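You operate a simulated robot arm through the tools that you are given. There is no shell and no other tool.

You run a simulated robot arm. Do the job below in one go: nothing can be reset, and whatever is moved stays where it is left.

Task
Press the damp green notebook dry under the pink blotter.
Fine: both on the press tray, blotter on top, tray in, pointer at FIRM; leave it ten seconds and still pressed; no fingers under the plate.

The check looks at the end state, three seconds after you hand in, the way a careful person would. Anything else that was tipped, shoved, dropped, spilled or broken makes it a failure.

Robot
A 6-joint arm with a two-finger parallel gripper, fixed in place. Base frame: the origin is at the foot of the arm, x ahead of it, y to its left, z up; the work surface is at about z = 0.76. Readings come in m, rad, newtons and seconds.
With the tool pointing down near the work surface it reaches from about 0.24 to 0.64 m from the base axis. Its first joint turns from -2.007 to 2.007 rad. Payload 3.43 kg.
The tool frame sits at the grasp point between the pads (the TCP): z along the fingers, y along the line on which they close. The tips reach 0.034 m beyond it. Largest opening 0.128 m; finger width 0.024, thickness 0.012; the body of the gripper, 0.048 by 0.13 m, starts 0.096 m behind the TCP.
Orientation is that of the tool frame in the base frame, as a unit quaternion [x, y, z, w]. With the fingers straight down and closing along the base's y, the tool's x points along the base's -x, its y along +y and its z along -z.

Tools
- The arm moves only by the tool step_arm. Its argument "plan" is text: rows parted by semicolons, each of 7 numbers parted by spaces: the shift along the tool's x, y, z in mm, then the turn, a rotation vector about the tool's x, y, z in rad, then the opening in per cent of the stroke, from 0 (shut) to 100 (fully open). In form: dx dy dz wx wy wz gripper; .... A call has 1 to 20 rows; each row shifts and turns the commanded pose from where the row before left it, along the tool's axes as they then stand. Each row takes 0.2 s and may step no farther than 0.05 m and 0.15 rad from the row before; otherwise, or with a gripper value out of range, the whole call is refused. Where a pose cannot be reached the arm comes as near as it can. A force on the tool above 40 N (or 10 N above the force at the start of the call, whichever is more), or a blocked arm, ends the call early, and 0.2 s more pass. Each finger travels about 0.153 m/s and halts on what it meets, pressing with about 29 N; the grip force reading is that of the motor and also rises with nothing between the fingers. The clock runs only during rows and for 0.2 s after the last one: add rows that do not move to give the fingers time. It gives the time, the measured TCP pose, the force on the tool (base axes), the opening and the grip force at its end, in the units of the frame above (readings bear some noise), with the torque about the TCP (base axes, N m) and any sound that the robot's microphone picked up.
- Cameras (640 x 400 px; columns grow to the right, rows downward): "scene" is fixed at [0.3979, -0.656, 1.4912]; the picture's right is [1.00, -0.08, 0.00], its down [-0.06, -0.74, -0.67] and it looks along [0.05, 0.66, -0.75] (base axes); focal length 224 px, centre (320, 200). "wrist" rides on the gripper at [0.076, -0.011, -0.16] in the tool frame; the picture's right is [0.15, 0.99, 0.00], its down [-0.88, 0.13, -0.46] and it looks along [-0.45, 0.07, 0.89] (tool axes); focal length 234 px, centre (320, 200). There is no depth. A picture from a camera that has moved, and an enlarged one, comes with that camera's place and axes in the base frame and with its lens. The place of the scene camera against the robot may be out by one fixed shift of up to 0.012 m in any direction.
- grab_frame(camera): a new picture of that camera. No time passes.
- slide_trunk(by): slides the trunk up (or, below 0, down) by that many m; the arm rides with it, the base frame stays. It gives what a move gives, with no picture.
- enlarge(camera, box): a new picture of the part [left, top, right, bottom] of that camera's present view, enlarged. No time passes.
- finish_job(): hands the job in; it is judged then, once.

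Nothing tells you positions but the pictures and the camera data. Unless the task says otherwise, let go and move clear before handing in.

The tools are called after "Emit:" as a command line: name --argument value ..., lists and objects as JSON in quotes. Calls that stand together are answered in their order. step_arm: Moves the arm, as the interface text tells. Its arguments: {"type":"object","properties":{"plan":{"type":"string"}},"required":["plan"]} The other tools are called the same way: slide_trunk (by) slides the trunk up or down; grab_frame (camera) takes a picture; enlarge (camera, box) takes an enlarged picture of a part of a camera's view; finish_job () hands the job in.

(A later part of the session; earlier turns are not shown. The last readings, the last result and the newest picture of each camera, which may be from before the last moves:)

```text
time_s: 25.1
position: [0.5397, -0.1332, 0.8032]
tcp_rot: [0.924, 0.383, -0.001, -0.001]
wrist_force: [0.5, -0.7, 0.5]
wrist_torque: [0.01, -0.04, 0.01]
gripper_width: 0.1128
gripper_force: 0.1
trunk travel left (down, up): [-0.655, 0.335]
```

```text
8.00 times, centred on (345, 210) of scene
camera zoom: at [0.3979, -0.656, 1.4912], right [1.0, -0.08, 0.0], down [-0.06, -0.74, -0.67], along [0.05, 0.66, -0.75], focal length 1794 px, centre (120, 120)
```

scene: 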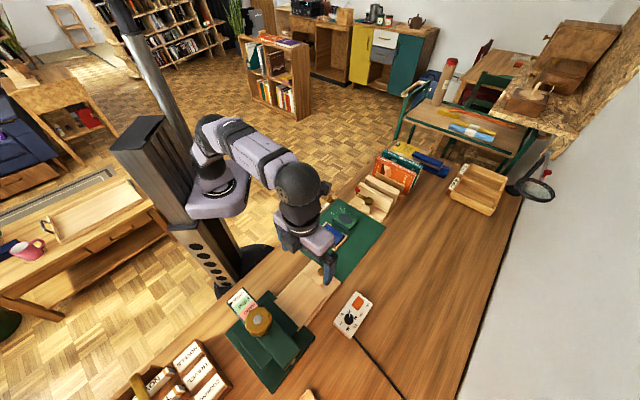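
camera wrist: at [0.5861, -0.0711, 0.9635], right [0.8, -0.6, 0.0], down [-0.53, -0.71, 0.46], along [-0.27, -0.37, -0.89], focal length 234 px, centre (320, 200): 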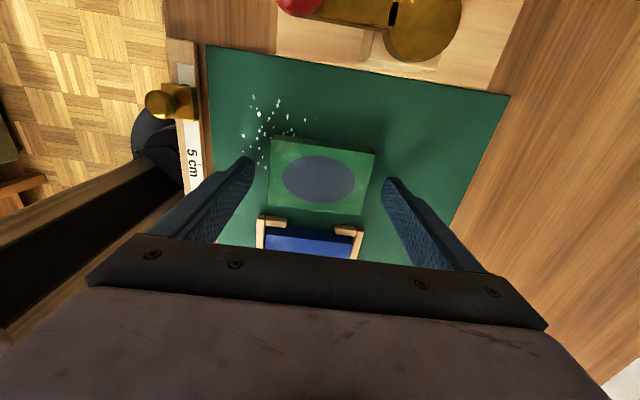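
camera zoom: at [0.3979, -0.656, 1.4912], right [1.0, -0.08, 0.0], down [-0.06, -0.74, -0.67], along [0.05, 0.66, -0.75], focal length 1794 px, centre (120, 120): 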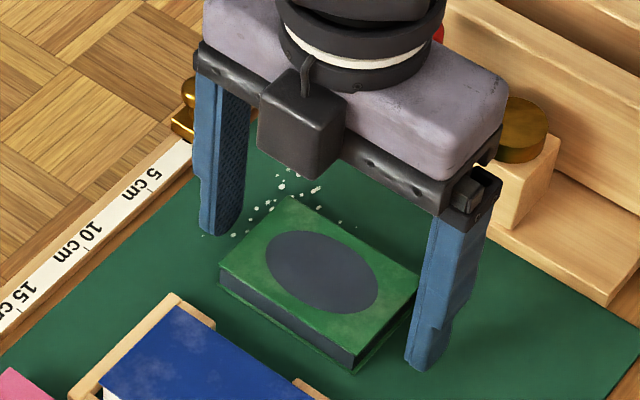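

The fingers straddle the notebook, with tips about 5 mm above the mat. I'll go down 3 mm and close.

Emit:
step_arm --plan "0 0 3 0 0 0 88; 0 0 0 0 0 0 75; 0 0 0 0 0 0 60; 0 0 0 0 0 0 60; 0 0 0 0 0 0 60"

Emit:
grab_frame --camera "wrist"

Emit:
enlarge --camera "scene" --box '[310, 185, 380, 235]'

```text
time_s: 26.2
position: [0.5402, -0.1327, 0.8007]
tcp_rot: [0.924, 0.383, 0.0, 0.001]
wrist_force: [1.1, 0.3, 0.0]
wrist_torque: [0.01, -0.01, 0.02]
gripper_width: 0.0828
gripper_force: 28.4
trunk travel left (down, up): [-0.655, 0.335]
```

```text
taken
camera wrist: at [0.5862, -0.0708, 0.9607], right [0.8, -0.6, 0.0], down [-0.53, -0.71, 0.46], along [-0.27, -0.37, -0.89], focal length 234 px, centre (320, 200)
```

wrist: 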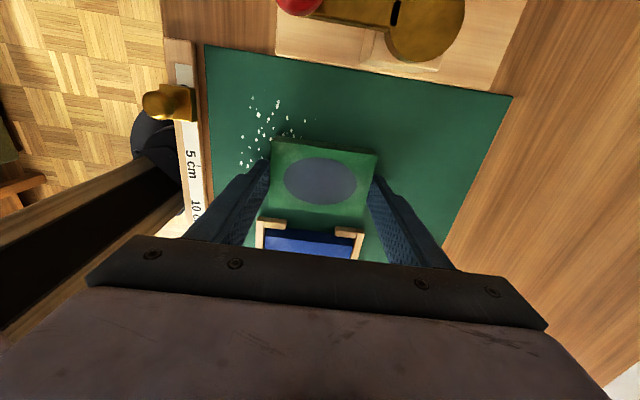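

```text
8.00 times, centred on (345, 210) of scene
camera zoom: at [0.3979, -0.656, 1.4912], right [1.0, -0.08, 0.0], down [-0.06, -0.74, -0.67], along [0.05, 0.66, -0.75], focal length 1794 px, centre (120, 120)
```

zoom: 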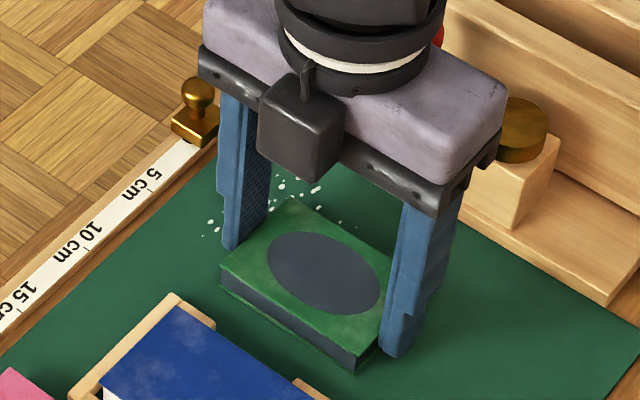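

The grip holds at 83 mm and about 28 N. I'll lift slightly and check that it holds.

Emit:
step_arm --plan "0 0 -5 0 0 0 60; 0 0 -10 0 0 0 60; 0 0 -15 0 0 0 60; 0 0 0 0 0 0 60"

Emit:
enlarge --camera "scene" --box '[310, 175, 380, 235]'

Emit:
grab_frame --camera "wrist"

```text
time_s: 27.2
position: [0.5395, -0.1333, 0.831]
tcp_rot: [0.924, 0.382, 0.001, 0.001]
wrist_force: [0.3, -0.5, -0.3]
wrist_torque: [-0.01, 0.01, 0.01]
gripper_width: 0.083
gripper_force: 28.7
trunk travel left (down, up): [-0.655, 0.335]
```

```text
6.67 times, centred on (345, 205) of scene
camera zoom: at [0.3979, -0.656, 1.4912], right [1.0, -0.08, 0.0], down [-0.06, -0.74, -0.67], along [0.05, 0.66, -0.75], focal length 1495 px, centre (153, 167)
```

zoom: 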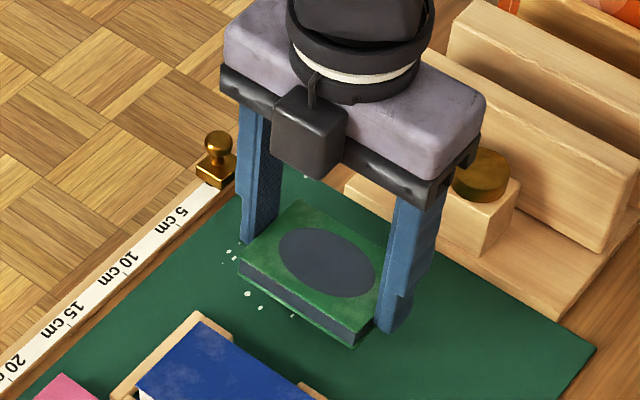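

```text
taken
camera wrist: at [0.586, -0.0709, 0.991], right [0.8, -0.6, 0.0], down [-0.53, -0.71, 0.46], along [-0.27, -0.37, -0.89], focal length 234 px, centre (320, 200)
```

wrist: 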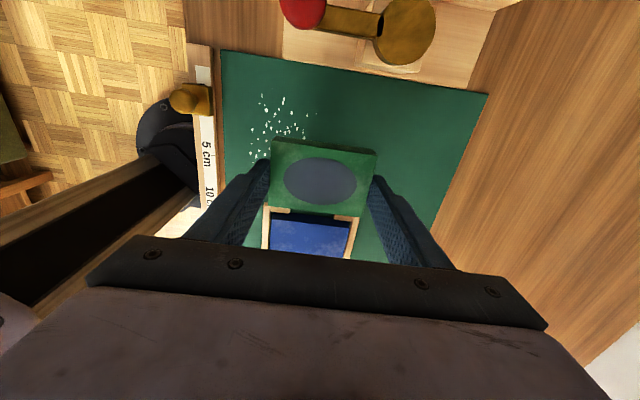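

The notebook is held level. I'll raise it and carry it over the tray.

Emit:
step_arm --plan "0 0 -30 0 0 0 60; 0 0 -30 0 0 0 60; 0 0 -30 0 0 0 60; -40 9.5 0 0 0 0 60; -40 9.5 0 0 0 0 60; -40 9.5 0 0 0 0 60; -40 9.5 0 0 0 0 60; -40 9.5 0 0 0 0 60; -40 9.5 0 0 0 0 60; -40 9.5 0 0 0 0 60; -40 9.5 0 0 0 0 60; -3.6 0 0 0 0 0 60; 0 0 0 0 0 0 60"

Emit:
grab_frame --camera "wrist"

Emit:
enlarge --camera "wrist" --box '[220, 70, 420, 240]'

Emit:
enlarge --camera "scene" --box '[220, 240, 380, 350]'

```text
time_s: 30.1
position: [0.3636, -0.415, 0.9207]
tcp_rot: [0.924, 0.383, -0.001, 0.0]
wrist_force: [0.3, 0.1, -0.1]
wrist_torque: [-0.01, 0.0, -0.04]
gripper_width: 0.0831
gripper_force: 28.7
trunk travel left (down, up): [-0.655, 0.335]
```

```text
taken
camera wrist: at [0.4105, -0.3535, 1.0814], right [0.8, -0.6, 0.0], down [-0.53, -0.71, 0.46], along [-0.27, -0.37, -0.89], focal length 234 px, centre (320, 200)
```

wrist: 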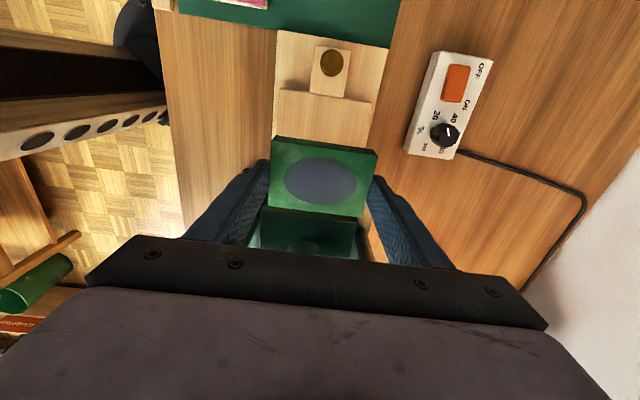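

```text
2.35 times, centred on (320, 155) of wrist
camera zoom: at [0.4105, -0.3535, 1.0814], right [0.8, -0.6, 0.0], down [-0.53, -0.71, 0.46], along [-0.27, -0.37, -0.89], focal length 551 px, centre (320, 306)
```

zoom: 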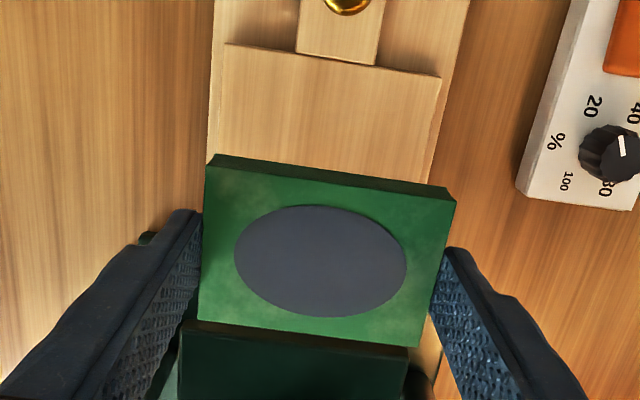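

```text
3.64 times, centred on (300, 295) of scene
camera zoom: at [0.3979, -0.656, 1.4912], right [1.0, -0.08, 0.0], down [-0.06, -0.74, -0.67], along [0.05, 0.66, -0.75], focal length 816 px, centre (393, -146)
```

zoom: 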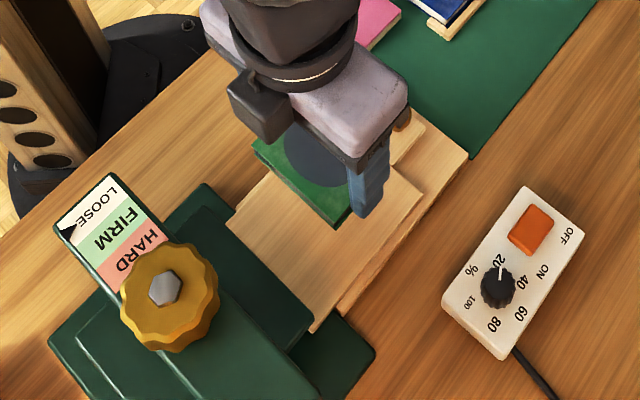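

The notebook is lined up over the tray, 5 mm toward the tab so it will end up under the screw. I'll lower it until it's just above the tray.

Emit:
step_arm --plan "0 0 25 0 0 0 60; 0 0 25 0 0 0 60; 0 0 25 0 0 0 60; 0 0 17 0 0 0 60; 0 0 5 0 0 0 60; 0 0 0 0 0 0 60"

Emit:
enlarge --camera "scene" --box '[260, 260, 350, 320]'

Emit:
enlarge --camera "wrist" --box '[220, 90, 420, 240]'

```text
time_s: 31.4
position: [0.3648, -0.4161, 0.8243]
tcp_rot: [0.924, 0.383, 0.0, 0.0]
wrist_force: [-0.1, 0.2, 0.0]
wrist_torque: [0.0, 0.01, 0.03]
gripper_width: 0.0831
gripper_force: 28.9
trunk travel left (down, up): [-0.655, 0.335]
```

```text
6.67 times, centred on (305, 290) of scene
camera zoom: at [0.3979, -0.656, 1.4912], right [1.0, -0.08, 0.0], down [-0.06, -0.74, -0.67], along [0.05, 0.66, -0.75], focal length 1495 px, centre (420, -400)
```

zoom: 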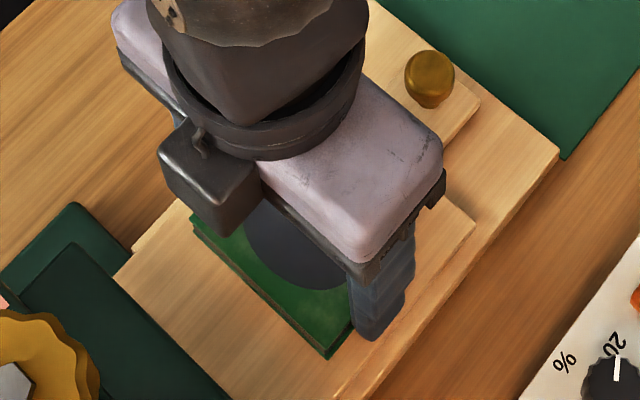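

```text
2.67 times, centred on (320, 165) of wrist
camera zoom: at [0.4105, -0.3529, 0.984], right [0.8, -0.6, 0.0], down [-0.53, -0.71, 0.46], along [-0.27, -0.37, -0.89], focal length 624 px, centre (320, 293)
```

zoom: 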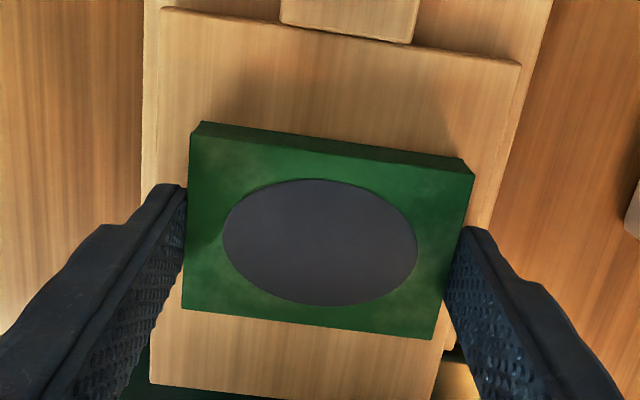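

Still a few millimetres above the tray. I'll keep going down in small steps and watch the force.

Emit:
step_arm --plan "0 0 2 0 0 0 60; 0 0 2 0 0 0 60; 0 0 2 0 0 0 60; 0 0 0 0 0 0 60"

```text
time_s: 32.5
position: [0.3647, -0.4152, 0.822]
tcp_rot: [0.924, 0.382, 0.0, 0.003]
wrist_force: [1.2, -1.1, 22.0]
wrist_torque: [0.23, 0.06, 0.02]
gripper_width: 0.0832
gripper_force: 28.9
trunk travel left (down, up): [-0.655, 0.335]
```

Contact: the notebook is on the tray with 22 N up on the tool. I'll back off the press-down, open gently and rise.

Emit:
step_arm --plan "0 0 -3.5 0 0 0 60; 0 0 0 0 0 0 60; 0 0 0 0 0 0 68; 0 0 0 0 0 0 75; 0 0 0 0 0 0 78; 0 0 0 0 0 0 78"

Emit:
enlarge --camera "wrist" --box '[220, 90, 420, 240]'

```text
time_s: 33.9
position: [0.365, -0.4145, 0.8201]
tcp_rot: [0.924, 0.383, 0.0, 0.0]
wrist_force: [0.8, -0.1, 0.3]
wrist_torque: [-0.01, 0.02, 0.0]
gripper_width: 0.0996
gripper_force: 0.0
trunk travel left (down, up): [-0.655, 0.335]
```

```text
2.67 times, centred on (320, 165) of wrist
camera zoom: at [0.4106, -0.3529, 0.9814], right [0.8, -0.6, 0.0], down [-0.53, -0.71, 0.46], along [-0.27, -0.37, -0.89], focal length 624 px, centre (320, 293)
```

zoom: 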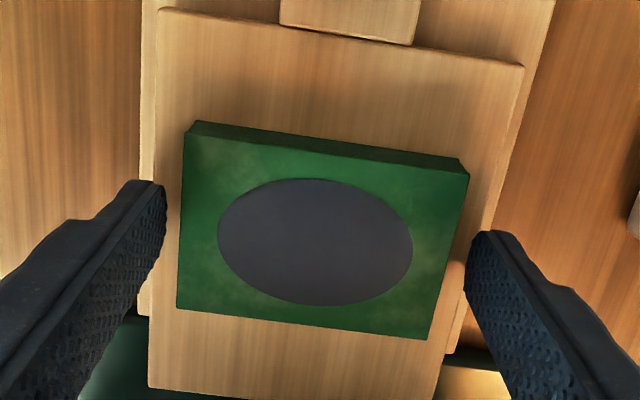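

The notebook is resting on the tray. I'll rise straight up and move over the pink blotter.

Emit:
step_arm --plan "0 0 -20 0 0 0 78; 0 0 -30 0 0 0 78; 0 0 -40 0 0 0 78; 0 0 -40 0 0 0 100; 40 -30 0 0 0 0 100; 40 -30 0 0 0 0 100; 40 -30 0 0 0 0 100; 40 -31 0 0 0 0 100; 0 0 0 0 0 0 100"

Emit:
grab_frame --camera "wrist"

Emit:
enlarge --camera "wrist" --box '[220, 70, 420, 240]'

Emit:
enlarge --camera "scene" --box '[220, 230, 380, 350]'

```text
refused: row 8 steps farther than a row can; nothing moved
```

```text
taken
camera wrist: at [0.4106, -0.3529, 0.9814], right [0.8, -0.6, 0.0], down [-0.53, -0.71, 0.46], along [-0.27, -0.37, -0.89], focal length 234 px, centre (320, 200)
```

wrist: 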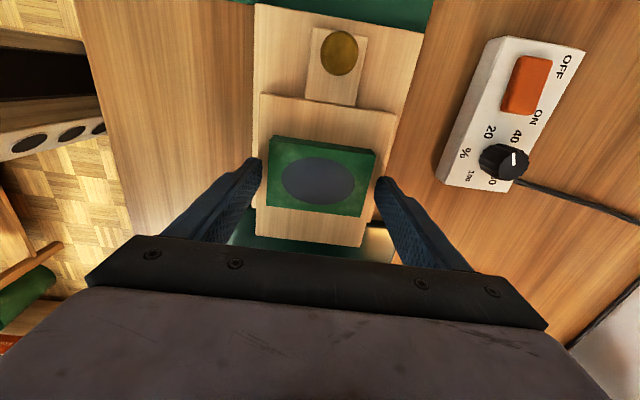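

```text
2.35 times, centred on (320, 155) of wrist
camera zoom: at [0.4106, -0.3529, 0.9814], right [0.8, -0.6, 0.0], down [-0.53, -0.71, 0.46], along [-0.27, -0.37, -0.89], focal length 551 px, centre (320, 306)
```

zoom: 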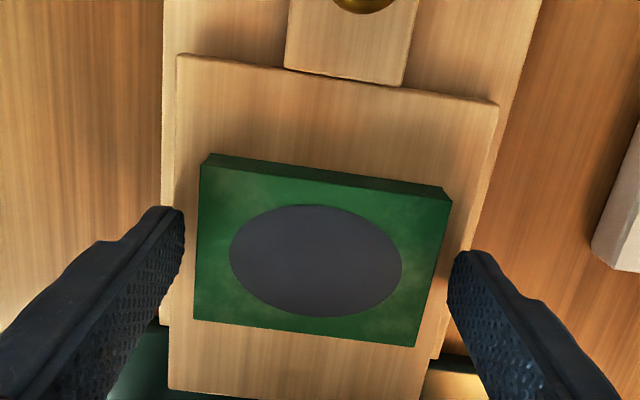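

```text
3.33 times, centred on (300, 290) of scene
camera zoom: at [0.3979, -0.656, 1.4912], right [1.0, -0.08, 0.0], down [-0.06, -0.74, -0.67], along [0.05, 0.66, -0.75], focal length 748 px, centre (387, -100)
```

zoom: 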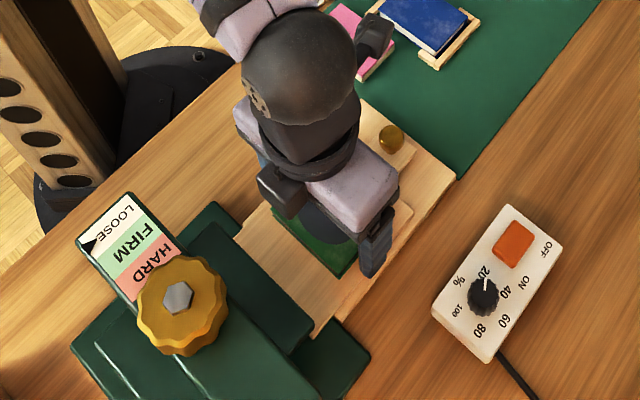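

The call was refused because one row was a little too long, and nothing moved. I'll repeat it with shorter steps: rise, then go over the pink blotter.

Emit:
step_arm --plan "0 0 -20 0 0 0 78; 0 0 -30 0 0 0 78; 0 0 -40 0 0 0 78; 0 0 -40 0 0 0 100; 32 -24 0 0 0 0 100; 32 -24 0 0 0 0 100; 32 -24 0 0 0 0 100; 32 -24 0 0 0 0 100; 31 -25 0 0 0 0 100; 0 0 0 0 0 0 100"

Emit:
grab_frame --camera "wrist"

Emit:
enlarge --camera "wrist" --box '[220, 70, 420, 240]'

Emit:
enlarge --camera "scene" --box '[220, 230, 380, 350]'

```text
time_s: 36.0
position: [0.3919, -0.2177, 0.9511]
tcp_rot: [0.924, 0.382, -0.001, 0.0]
wrist_force: [-0.1, 0.2, -0.2]
wrist_torque: [-0.01, 0.02, -0.01]
gripper_width: 0.1279
gripper_force: 0.1
trunk travel left (down, up): [-0.655, 0.335]
```

```text
taken
camera wrist: at [0.4374, -0.1552, 1.1104], right [0.8, -0.6, 0.0], down [-0.53, -0.71, 0.46], along [-0.27, -0.37, -0.89], focal length 234 px, centre (320, 200)
```

wrist: 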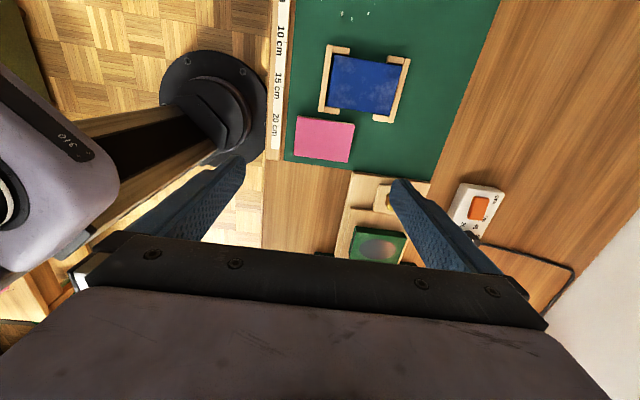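

```text
2.35 times, centred on (320, 155) of wrist
camera zoom: at [0.4374, -0.1552, 1.1104], right [0.8, -0.6, 0.0], down [-0.53, -0.71, 0.46], along [-0.27, -0.37, -0.89], focal length 551 px, centre (320, 306)
```

zoom: 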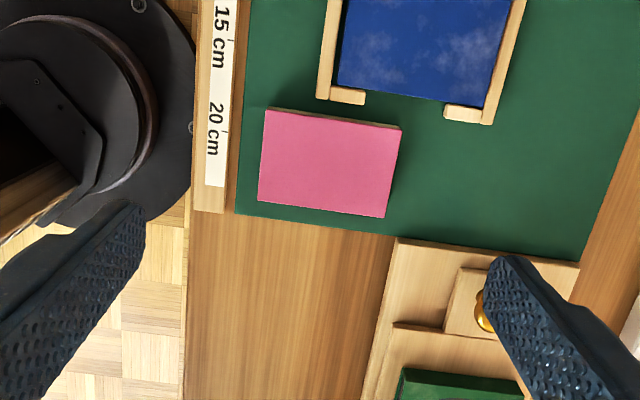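

```text
3.33 times, centred on (300, 290) of scene
camera zoom: at [0.3979, -0.656, 1.4912], right [1.0, -0.08, 0.0], down [-0.06, -0.74, -0.67], along [0.05, 0.66, -0.75], focal length 748 px, centre (387, -100)
```

zoom: 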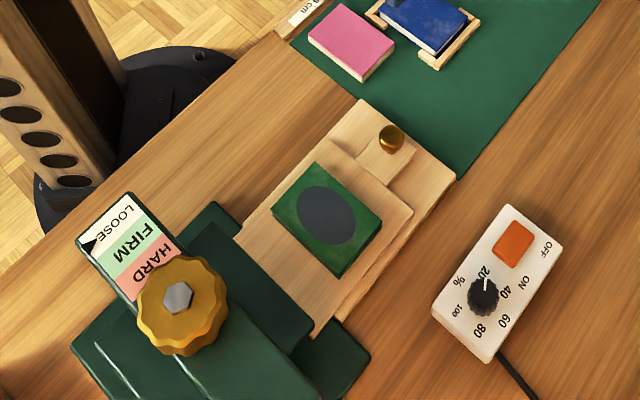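

The notebook lies neatly on the tray. The blotter is about 80 by 54 mm and 20 mm from the ruler, so the fingers must be narrowed. I'll centre over it, narrow the fingers and go partway down.

Emit:
step_arm --plan "1.4 6 20 0 0 0 85; 0 0 25 0 0 0 70; 0 0 25 0 0 0 70; 0 0 20 0 0 0 70; 0 0 0 0 0 0 70"

Emit:
grab_frame --camera "wrist"

Emit:
enlarge --camera "wrist" --box '[220, 90, 420, 240]'

Emit:
enlarge --camera "scene" --box '[270, 200, 360, 270]'

```text
time_s: 37.2
position: [0.3972, -0.22, 0.8606]
tcp_rot: [0.924, 0.383, 0.0, 0.0]
wrist_force: [-0.4, 0.0, 0.4]
wrist_torque: [-0.03, 0.0, -0.02]
gripper_width: 0.0896
gripper_force: 0.0
trunk travel left (down, up): [-0.655, 0.335]
```

```text
taken
camera wrist: at [0.4428, -0.1585, 1.0215], right [0.8, -0.6, 0.0], down [-0.53, -0.71, 0.46], along [-0.27, -0.37, -0.89], focal length 234 px, centre (320, 200)
```

wrist: 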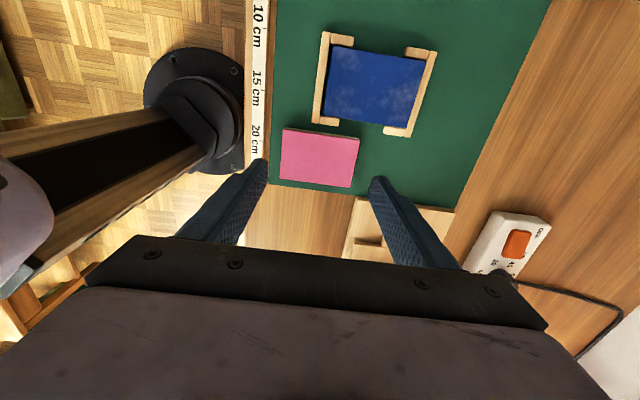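

```text
2.67 times, centred on (320, 165) of wrist
camera zoom: at [0.4428, -0.1585, 1.0215], right [0.8, -0.6, 0.0], down [-0.53, -0.71, 0.46], along [-0.27, -0.37, -0.89], focal length 624 px, centre (320, 293)
```

zoom: 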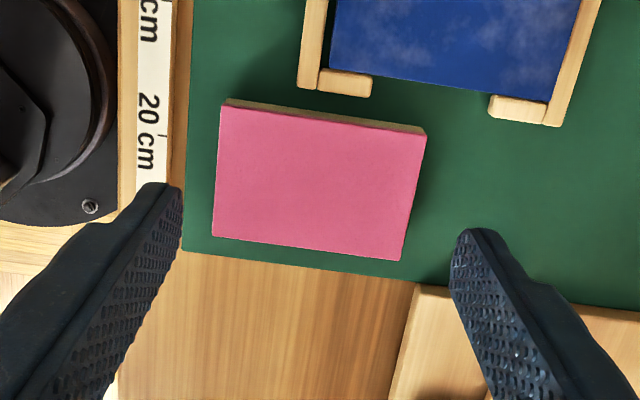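

```text
5.71 times, centred on (315, 235) of scene
camera zoom: at [0.3979, -0.656, 1.4912], right [1.0, -0.08, 0.0], down [-0.06, -0.74, -0.67], along [0.05, 0.66, -0.75], focal length 1282 px, centre (349, 0)
```

zoom: 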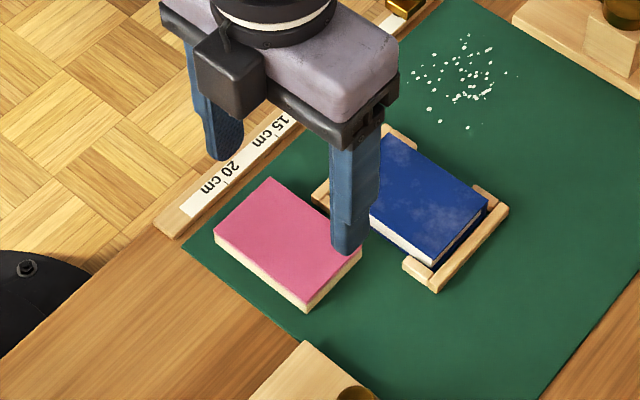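

The blotter is centred within 1 mm. Because the finger beside the ruler has little room, I'll check the ruler's height and gap up close.

Emit:
enlarge --camera "scene" --box '[288, 220, 338, 260]'

Emit:
enlarge --camera "wrist" --box '[245, 110, 325, 190]'

```text
10.00 times, centred on (313, 240) of scene
camera zoom: at [0.3979, -0.656, 1.4912], right [1.0, -0.08, 0.0], down [-0.06, -0.74, -0.67], along [0.05, 0.66, -0.75], focal length 2243 px, centre (390, -200)
```

zoom: 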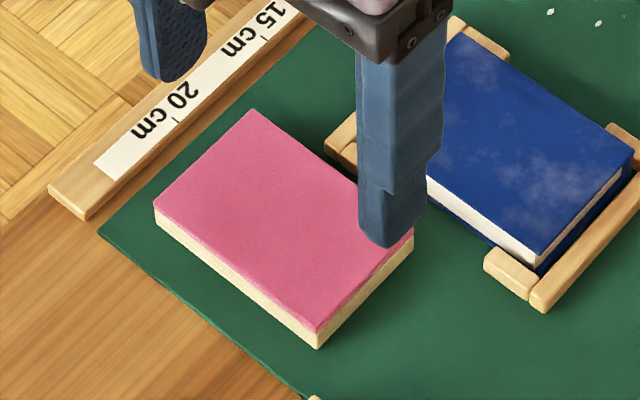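

```text
5.00 times, centred on (285, 150) of wrist
camera zoom: at [0.4428, -0.1585, 1.0215], right [0.8, -0.6, 0.0], down [-0.53, -0.71, 0.46], along [-0.27, -0.37, -0.89], focal length 1171 px, centre (495, 450)
```

zoom: 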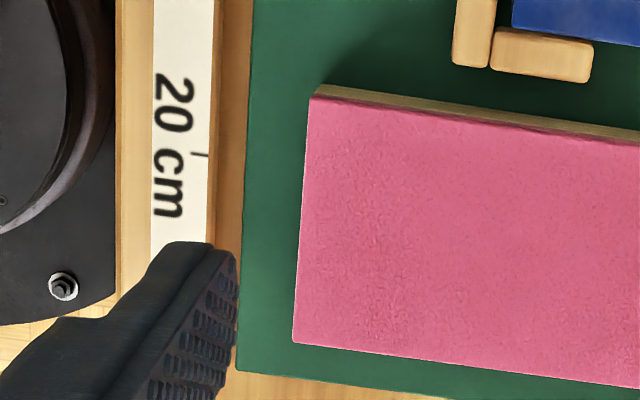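

The gap by the ruler is about 19.5 mm and the ruler is about 8 mm high, so an opening of 70% gives roughly 3 to 4 mm on each side of the finger. I'll go down slowly.

Emit:
step_arm --plan "-1 0 20 0 0 0 70; 0 0 15 0 0 0 70; 0 0 10 0 0 0 70; 0 0 0 0 0 0 70"

Emit:
enlarge --camera "wrist" --box '[220, 90, 420, 240]'

Emit:
enlarge --camera "scene" --box '[285, 215, 345, 260]'

```text
time_s: 38.2
position: [0.3957, -0.2211, 0.8153]
tcp_rot: [0.924, 0.383, 0.0, 0.0]
wrist_force: [0.0, 0.5, -0.4]
wrist_torque: [-0.01, -0.02, 0.03]
gripper_width: 0.0896
gripper_force: 0.1
trunk travel left (down, up): [-0.655, 0.335]
```

```text
2.67 times, centred on (320, 165) of wrist
camera zoom: at [0.4422, -0.1589, 0.9764], right [0.8, -0.6, 0.0], down [-0.53, -0.71, 0.46], along [-0.27, -0.37, -0.89], focal length 624 px, centre (320, 293)
```

zoom: 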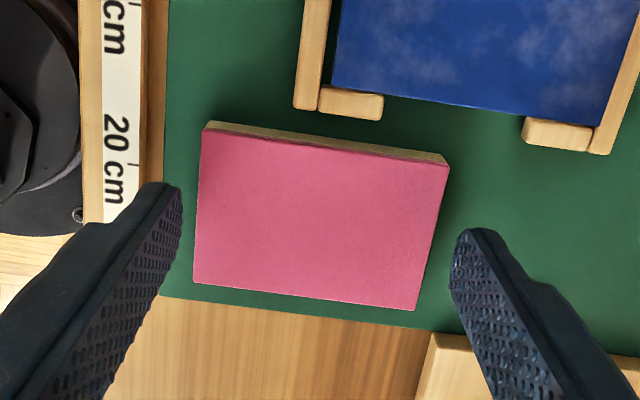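

```text
8.89 times, centred on (315, 238) of scene
camera zoom: at [0.3979, -0.656, 1.4912], right [1.0, -0.08, 0.0], down [-0.06, -0.74, -0.67], along [0.05, 0.66, -0.75], focal length 1994 px, centre (364, -133)
```

zoom: 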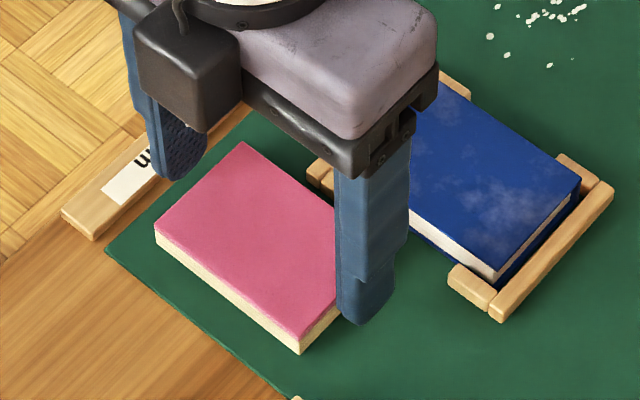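

Both fingers are clear of the blotter and the ruler. I'll go down the last 16 mm.

Emit:
step_arm --plan "0 0 8 0 0 0 70; 0 0 5 0 0 0 70; 0 0 3 0 0 0 70; 0 0 0 0 0 0 70"

Emit:
enlarge --camera "wrist" --box '[220, 90, 420, 240]'

Emit:
enlarge --camera "scene" --box '[285, 215, 345, 260]'

```text
time_s: 39.2
position: [0.3966, -0.2205, 0.8001]
tcp_rot: [0.924, 0.383, 0.0, 0.0]
wrist_force: [0.1, 0.8, 0.0]
wrist_torque: [-0.01, 0.0, 0.03]
gripper_width: 0.0898
gripper_force: 0.1
trunk travel left (down, up): [-0.655, 0.335]
```

```text
2.67 times, centred on (320, 165) of wrist
camera zoom: at [0.4423, -0.1587, 0.9602], right [0.8, -0.6, 0.0], down [-0.53, -0.71, 0.46], along [-0.27, -0.37, -0.89], focal length 624 px, centre (320, 293)
```

zoom: 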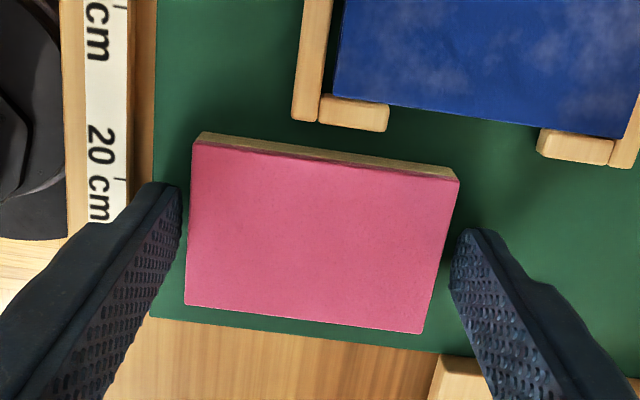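

```text
8.89 times, centred on (315, 238) of scene
camera zoom: at [0.3979, -0.656, 1.4912], right [1.0, -0.08, 0.0], down [-0.06, -0.74, -0.67], along [0.05, 0.66, -0.75], focal length 1994 px, centre (364, -133)
```

zoom: 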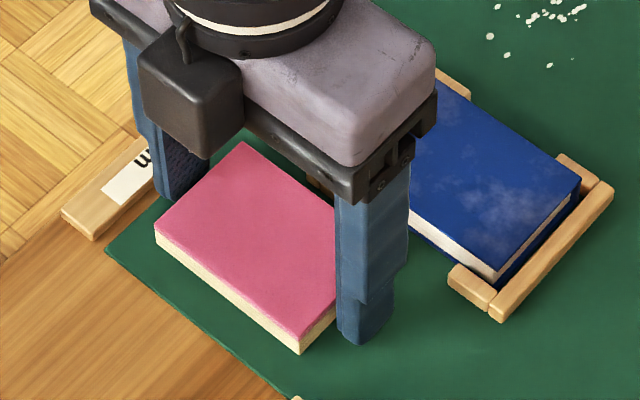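

The fingers are in place with no contact. I'll go down 2 mm more and close.

Emit:
step_arm --plan "0 0 2 0 0 0 70; 0 0 0 0 0 0 62; 0 0 0 0 0 0 55; 0 0 0 0 0 0 55; 0 0 0 0 0 0 55"

Emit:
enlarge --camera "wrist" --box '[220, 90, 420, 240]'

```text
time_s: 40.5
position: [0.3972, -0.2201, 0.7977]
tcp_rot: [0.924, 0.382, 0.0, 0.0]
wrist_force: [0.2, 0.8, -0.9]
wrist_torque: [0.01, -0.02, 0.0]
gripper_width: 0.0791
gripper_force: 29.2
trunk travel left (down, up): [-0.655, 0.335]
```

```text
2.67 times, centred on (320, 165) of wrist
camera zoom: at [0.4421, -0.1589, 0.9582], right [0.8, -0.6, 0.0], down [-0.53, -0.71, 0.46], along [-0.27, -0.37, -0.89], focal length 624 px, centre (320, 293)
```

zoom: 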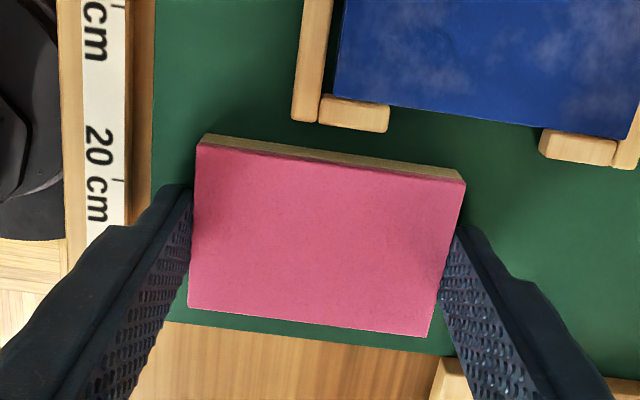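

The blotter is gripped at 79 mm. I'll lift it, check it, and carry it over the tray.

Emit:
step_arm --plan "0 0 -5 0 0 0 55; 0 0 -15 0 0 0 55; 0 0 -25 0 0 0 55; 0 0 -30 0 0 0 55; 0 0 -35 0 0 0 55; 0 0 0 0 0 0 55"

Emit:
grab_frame --camera "wrist"

Emit:
enlarge --camera "scene" --box '[270, 180, 370, 260]'

```text
time_s: 41.9
position: [0.396, -0.2215, 0.9092]
tcp_rot: [0.924, 0.383, 0.001, 0.0]
wrist_force: [0.0, -1.2, 0.0]
wrist_torque: [-0.01, 0.0, -0.02]
gripper_width: 0.079
gripper_force: 28.8
trunk travel left (down, up): [-0.655, 0.335]
```

```text
taken
camera wrist: at [0.4418, -0.1592, 1.0692], right [0.8, -0.6, 0.0], down [-0.53, -0.71, 0.46], along [-0.27, -0.37, -0.89], focal length 234 px, centre (320, 200)
```

wrist: 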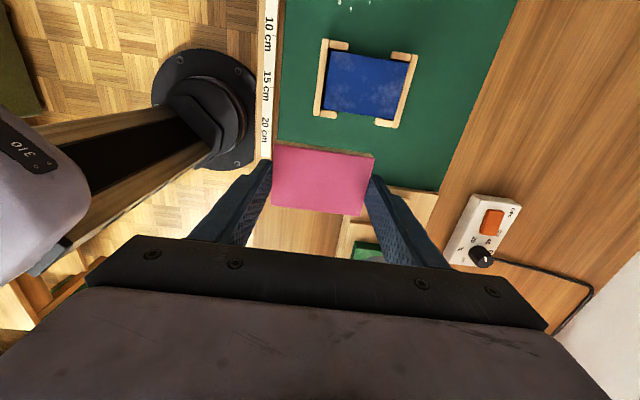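

```text
5.00 times, centred on (320, 220) of scene
camera zoom: at [0.3979, -0.656, 1.4912], right [1.0, -0.08, 0.0], down [-0.06, -0.74, -0.67], along [0.05, 0.66, -0.75], focal length 1121 px, centre (320, 100)
```

zoom: 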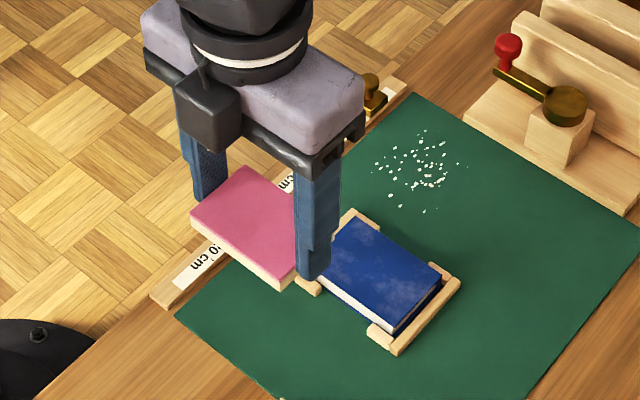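

The blotter is held level and nothing else moved. I'll carry it over the notebook on the tray.

Emit:
step_arm --plan "-31.5 23 -3 0 0 0 55; -31.5 23 -3 0 0 0 55; -31.5 23 0 0 0 0 55; -31.5 23 0 0 0 0 55; -31 23 0 0 0 0 55; 0 0 0 0 0 0 55; 0 0 0 0 0 0 55"

Emit:
grab_frame --camera "wrist"

Emit:
enlarge --camera "scene" --box '[220, 230, 380, 350]'

```text
time_s: 43.5
position: [0.366, -0.4155, 0.9134]
tcp_rot: [0.924, 0.382, 0.0, 0.0]
wrist_force: [0.6, -0.2, 0.1]
wrist_torque: [0.01, 0.0, 0.01]
gripper_width: 0.079
gripper_force: 29.6
trunk travel left (down, up): [-0.655, 0.335]
```

```text
taken
camera wrist: at [0.4119, -0.3536, 1.0736], right [0.8, -0.6, 0.0], down [-0.53, -0.71, 0.46], along [-0.27, -0.37, -0.89], focal length 234 px, centre (320, 200)
```

wrist: 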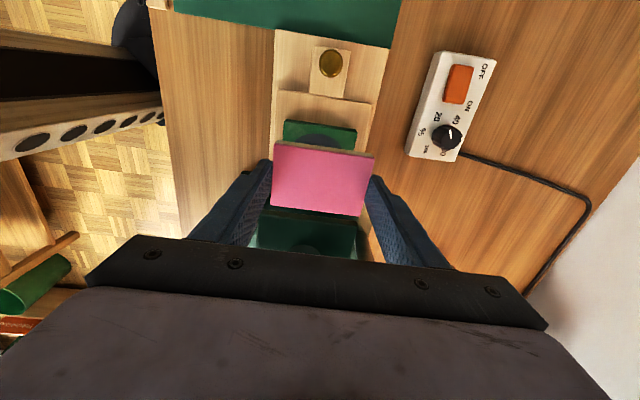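

```text
3.33 times, centred on (300, 290) of scene
camera zoom: at [0.3979, -0.656, 1.4912], right [1.0, -0.08, 0.0], down [-0.06, -0.74, -0.67], along [0.05, 0.66, -0.75], focal length 748 px, centre (387, -100)
```

zoom: 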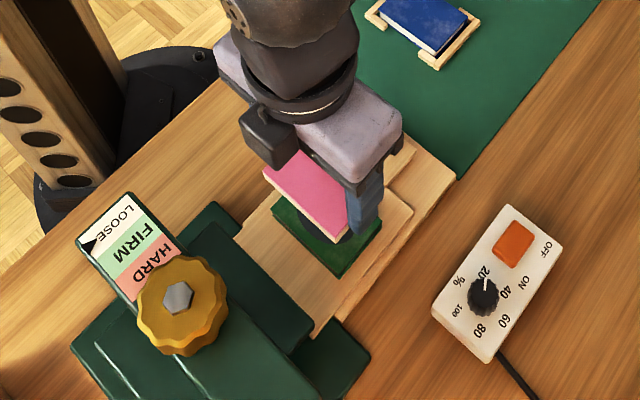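

The blotter is lined up over the notebook. I'll lower it to just above.

Emit:
step_arm --plan "1 0 25 0 0 0 55; 0 0 25 0 0 0 55; 0 0 15 0 0 0 55; 0 0 6 0 0 0 55; 0 0 0 0 0 0 55"

Emit:
enlarge --camera "wrist" --box '[220, 90, 420, 240]'

Emit:
enlarge --camera "scene" --box '[265, 260, 345, 320]'

```text
time_s: 44.6
position: [0.3672, -0.4136, 0.8421]
tcp_rot: [0.924, 0.382, 0.0, 0.0]
wrist_force: [1.1, 0.7, -0.4]
wrist_torque: [0.0, 0.01, 0.0]
gripper_width: 0.079
gripper_force: 28.5
trunk travel left (down, up): [-0.655, 0.335]
```

```text
2.67 times, centred on (320, 165) of wrist
camera zoom: at [0.4134, -0.3516, 1.003], right [0.8, -0.6, 0.0], down [-0.53, -0.71, 0.46], along [-0.27, -0.37, -0.89], focal length 624 px, centre (320, 293)
```

zoom: 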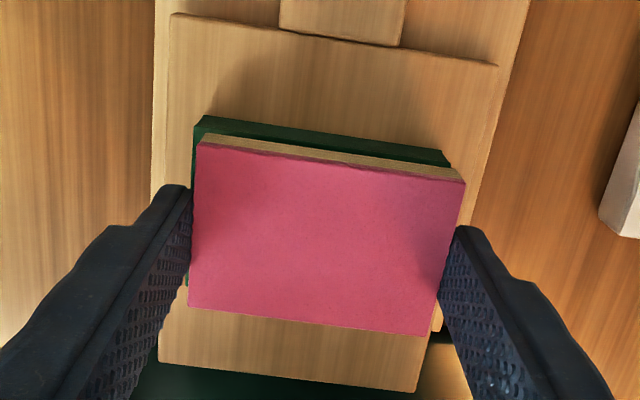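

```text
6.67 times, centred on (305, 290) of scene
camera zoom: at [0.3979, -0.656, 1.4912], right [1.0, -0.08, 0.0], down [-0.06, -0.74, -0.67], along [0.05, 0.66, -0.75], focal length 1495 px, centre (420, -400)
```

zoom: 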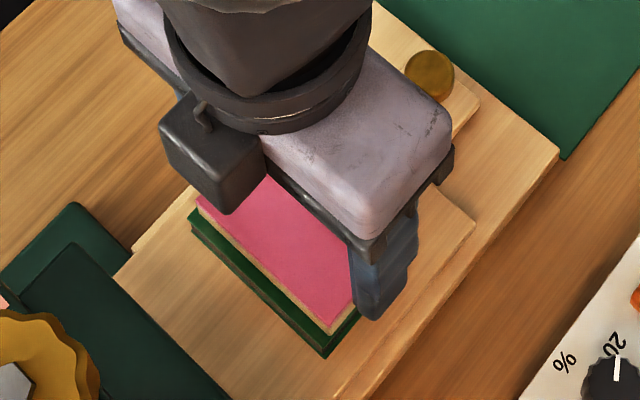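

The two are aligned within about 2 mm. I'll lower slowly until they touch.

Emit:
step_arm --plan "0 0 2 0 0 0 55; 0 0 2 0 0 0 55; 0 0 2 0 0 0 55; 0 0 0 0 0 0 55"

```text
time_s: 45.6
position: [0.3675, -0.4134, 0.8358]
tcp_rot: [0.924, 0.383, 0.0, 0.0]
wrist_force: [0.1, 0.0, 0.6]
wrist_torque: [0.0, 0.01, 0.0]
gripper_width: 0.0791
gripper_force: 28.8
trunk travel left (down, up): [-0.655, 0.335]
```

Emit:
step_arm --plan "0 0 1 0 0 0 55; 0 0 1 0 0 0 55; 0 0 0 0 0 0 55"

```text
time_s: 46.5
position: [0.3678, -0.4119, 0.836]
tcp_rot: [0.924, 0.384, 0.0, 0.001]
wrist_force: [0.0, -0.2, 8.4]
wrist_torque: [0.14, 0.08, 0.02]
gripper_width: 0.0791
gripper_force: 29.1
trunk travel left (down, up): [-0.655, 0.335]
```

The blotter has made contact at 8 N. I'll ease off 1 mm, open a little and check before rising.

Emit:
step_arm --plan "0 0 -1 0 0 0 55; 0 0 0 0 0 0 60; 0 0 0 0 0 0 66; 0 0 0 0 0 0 72; 0 0 0 0 0 0 72"

Emit:
enlarge --camera "wrist" --box '[220, 90, 420, 240]'

Emit:
enlarge --camera "scene" --box '[265, 260, 345, 320]'

```text
time_s: 47.6
position: [0.3675, -0.4121, 0.836]
tcp_rot: [0.924, 0.383, 0.0, 0.0]
wrist_force: [-0.3, 0.3, 1.9]
wrist_torque: [0.09, 0.05, 0.02]
gripper_width: 0.0921
gripper_force: 0.0
trunk travel left (down, up): [-0.655, 0.335]
```

```text
2.67 times, centred on (320, 165) of wrist
camera zoom: at [0.4128, -0.3508, 0.9963], right [0.8, -0.6, 0.0], down [-0.53, -0.71, 0.46], along [-0.27, -0.37, -0.89], focal length 624 px, centre (320, 293)
```

zoom: 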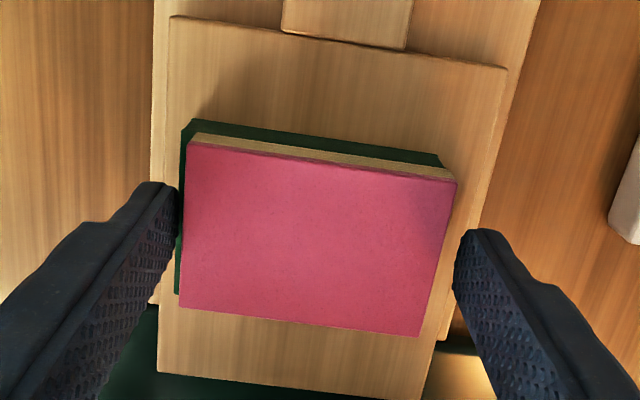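

```text
6.67 times, centred on (305, 290) of scene
camera zoom: at [0.3979, -0.656, 1.4912], right [1.0, -0.08, 0.0], down [-0.06, -0.74, -0.67], along [0.05, 0.66, -0.75], focal length 1495 px, centre (420, -400)
```

zoom: 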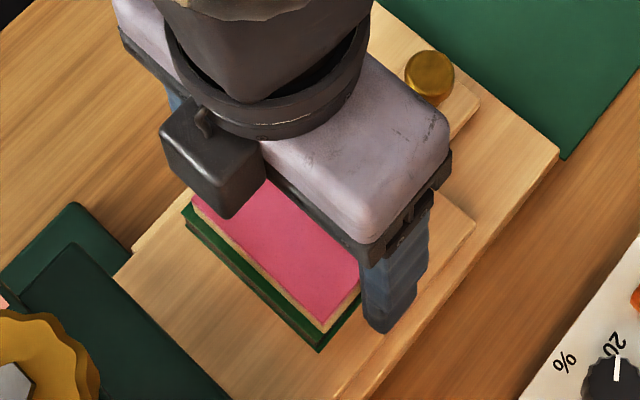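

The blotter sits on the notebook. I'll rise straight up and check the stack.

Emit:
step_arm --plan "0 0 -4 0 0 0 72; 0 0 -16 0 0 0 72; 0 0 -30 0 0 0 72; 0 0 -40 0 0 0 72; 0 0 -20 0 0 0 60; 0 0 0 0 0 0 60"

Emit:
enlarge --camera "wrist" --box '[220, 70, 420, 240]'

Emit:
enlarge --camera "scene" --box '[240, 240, 360, 330]'

```text
time_s: 49.0
position: [0.3676, -0.4118, 0.9462]
tcp_rot: [0.924, 0.383, 0.0, 0.0]
wrist_force: [0.0, 0.2, 0.2]
wrist_torque: [-0.01, 0.0, 0.01]
gripper_width: 0.0767
gripper_force: 0.0
trunk travel left (down, up): [-0.655, 0.335]
```

```text
2.35 times, centred on (320, 155) of wrist
camera zoom: at [0.4131, -0.3502, 1.1069], right [0.8, -0.6, 0.0], down [-0.53, -0.71, 0.46], along [-0.27, -0.37, -0.89], focal length 551 px, centre (320, 306)
```

zoom: 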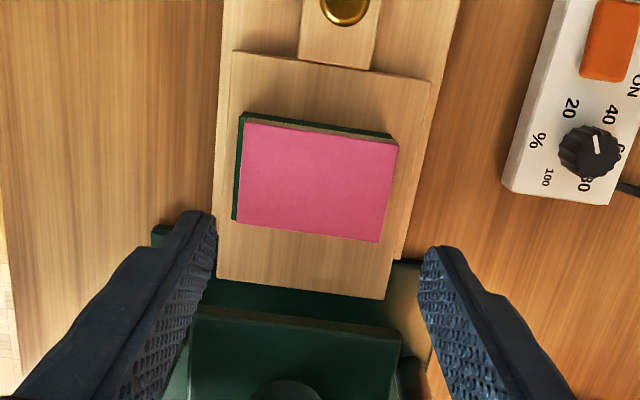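

```text
4.44 times, centred on (300, 285) of scene
camera zoom: at [0.3979, -0.656, 1.4912], right [1.0, -0.08, 0.0], down [-0.06, -0.74, -0.67], along [0.05, 0.66, -0.75], focal length 997 px, centre (409, -178)
```

zoom: 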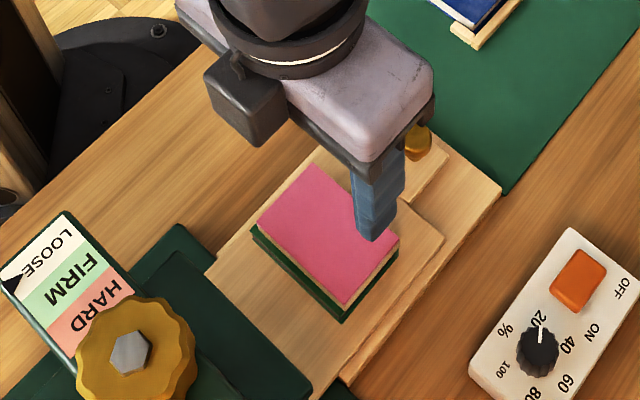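

The stack sits squarely on the tray, pink on top. Next I'll go back to the tray's ball knob to push the tray in.

Emit:
step_arm --plan "30 -1 0 0 0 0 45; 30 -1 0 0 0 0 45; 28 0 0 0 0 0 45; 0 0 30 0 0 0 45; 0 0 0 0 0 0 45"

Emit:
enlarge --camera "wrist" --box '[220, 90, 420, 240]'

```text
time_s: 50.2
position: [0.4284, -0.3486, 0.9156]
tcp_rot: [0.924, 0.382, 0.0, 0.0]
wrist_force: [0.2, 0.0, 0.1]
wrist_torque: [0.0, 0.04, 0.0]
gripper_width: 0.0574
gripper_force: 0.0
trunk travel left (down, up): [-0.655, 0.335]
```

```text
2.67 times, centred on (320, 165) of wrist
camera zoom: at [0.4738, -0.2864, 1.0763], right [0.8, -0.6, 0.0], down [-0.53, -0.71, 0.46], along [-0.27, -0.37, -0.89], focal length 624 px, centre (320, 293)
```

zoom: 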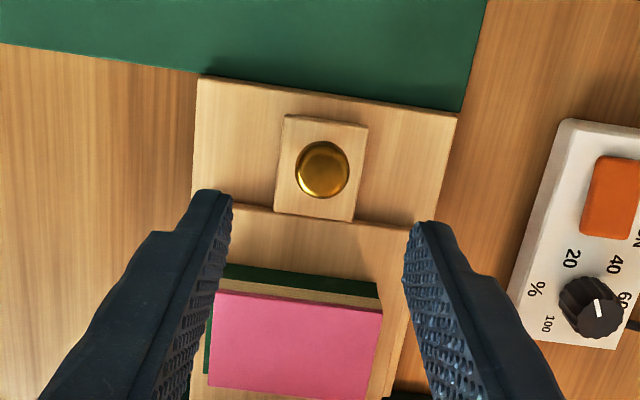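

The ball is directly below at the position I gripped before. I'll go down and close on it.

Emit:
step_arm --plan "0 0 25 0 0 0 45; 0 0 25 0 0 0 45; 0 0 25 0 0 0 45; 0 0 17 0 0 0 45; 0 0 4 0 0 0 45; 0 0 0 0 0 0 45; 0 0 0 0 0 0 25; 0 0 0 0 0 0 10; 0 0 0 0 0 0 10"

Emit:
enlarge --camera "wrist" --box '[220, 90, 420, 240]'

```text
time_s: 52.2
position: [0.4281, -0.3491, 0.819]
tcp_rot: [0.924, 0.382, 0.0, 0.001]
wrist_force: [0.4, -0.3, -1.2]
wrist_torque: [-0.02, -0.04, 0.0]
gripper_width: 0.0231
gripper_force: 44.9
trunk travel left (down, up): [-0.655, 0.335]
```

```text
2.67 times, centred on (320, 165) of wrist
camera zoom: at [0.4746, -0.2871, 0.98], right [0.8, -0.6, 0.0], down [-0.53, -0.71, 0.46], along [-0.27, -0.37, -0.89], focal length 624 px, centre (320, 293)
```

zoom: 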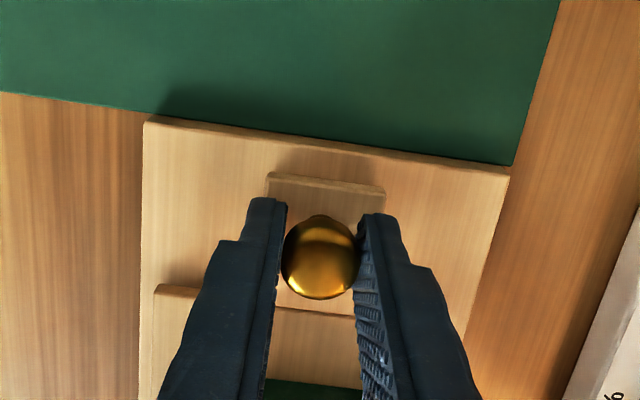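

I have the ball, with almost no side force. I'll push the tray in slowly, halfway first, and check clearance under the plate.

Emit:
step_arm --plan "-5 0 0 0 0 0 10; -8 0 0 0 0 0 10; -8 0 0 0 0 0 10; -8 0 0 0 0 0 10; -8 0 0 0 0 0 10; -5 0 0 0 0 0 10; -3 0 0 0 0 0 10; 0 0 0 0 0 0 10"

Emit:
grab_frame --camera "wrist"

Emit:
enlarge --camera "scene" --box '[240, 260, 340, 340]'

```text
time_s: 54.0
position: [0.3965, -0.3808, 0.8195]
tcp_rot: [0.924, 0.381, 0.0, 0.0]
wrist_force: [2.0, -1.1, -2.1]
wrist_torque: [0.13, -0.11, -0.01]
gripper_width: 0.023
gripper_force: 45.4
trunk travel left (down, up): [-0.655, 0.335]
```

```text
taken
camera wrist: at [0.4422, -0.3194, 0.98], right [0.8, -0.6, 0.0], down [-0.53, -0.71, 0.46], along [-0.27, -0.37, -0.89], focal length 234 px, centre (320, 200)
```

wrist: 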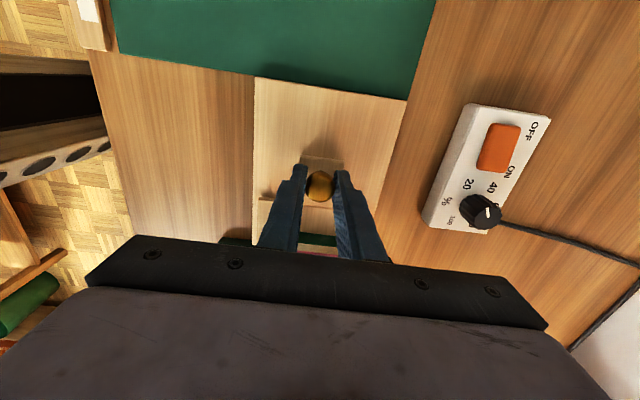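

```text
5.00 times, centred on (290, 300) of scene
camera zoom: at [0.3979, -0.656, 1.4912], right [1.0, -0.08, 0.0], down [-0.06, -0.74, -0.67], along [0.05, 0.66, -0.75], focal length 1121 px, centre (470, -300)
```

zoom: 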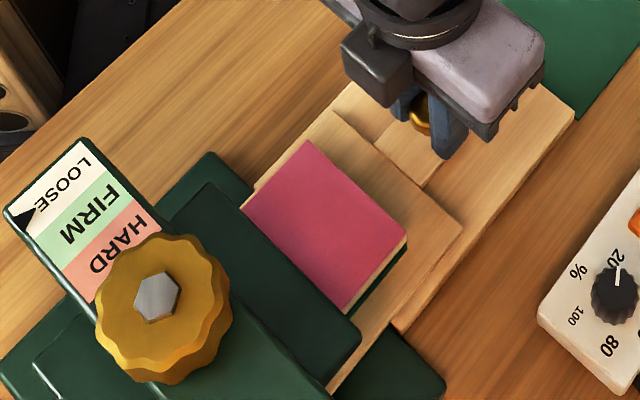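

The stack rides along steadily and its back edge is about to pass under the plate. I'll push on with small steps and watch the forces.

Emit:
step_arm --plan "-4 0 0 0 0 0 10; -5 0 0 0 0 0 10; -5 0 0 0 0 0 10; -5 0 0 0 0 0 10; -5 0 0 0 0 0 10; 0 0 0 0 0 0 10"

Emit:
enlarge --camera "scene" --box '[240, 260, 340, 340]'

```text
time_s: 55.5
position: [0.3796, -0.3989, 0.8201]
tcp_rot: [0.924, 0.382, 0.0, -0.001]
wrist_force: [2.3, -0.5, -3.7]
wrist_torque: [0.03, -0.09, 0.0]
gripper_width: 0.0233
gripper_force: 44.7
trunk travel left (down, up): [-0.655, 0.335]
```

```text
5.00 times, centred on (290, 300) of scene
camera zoom: at [0.3979, -0.656, 1.4912], right [1.0, -0.08, 0.0], down [-0.06, -0.74, -0.67], along [0.05, 0.66, -0.75], focal length 1121 px, centre (470, -300)
```

zoom: 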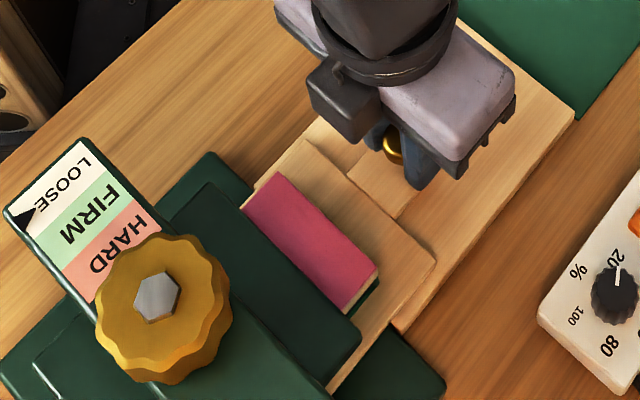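

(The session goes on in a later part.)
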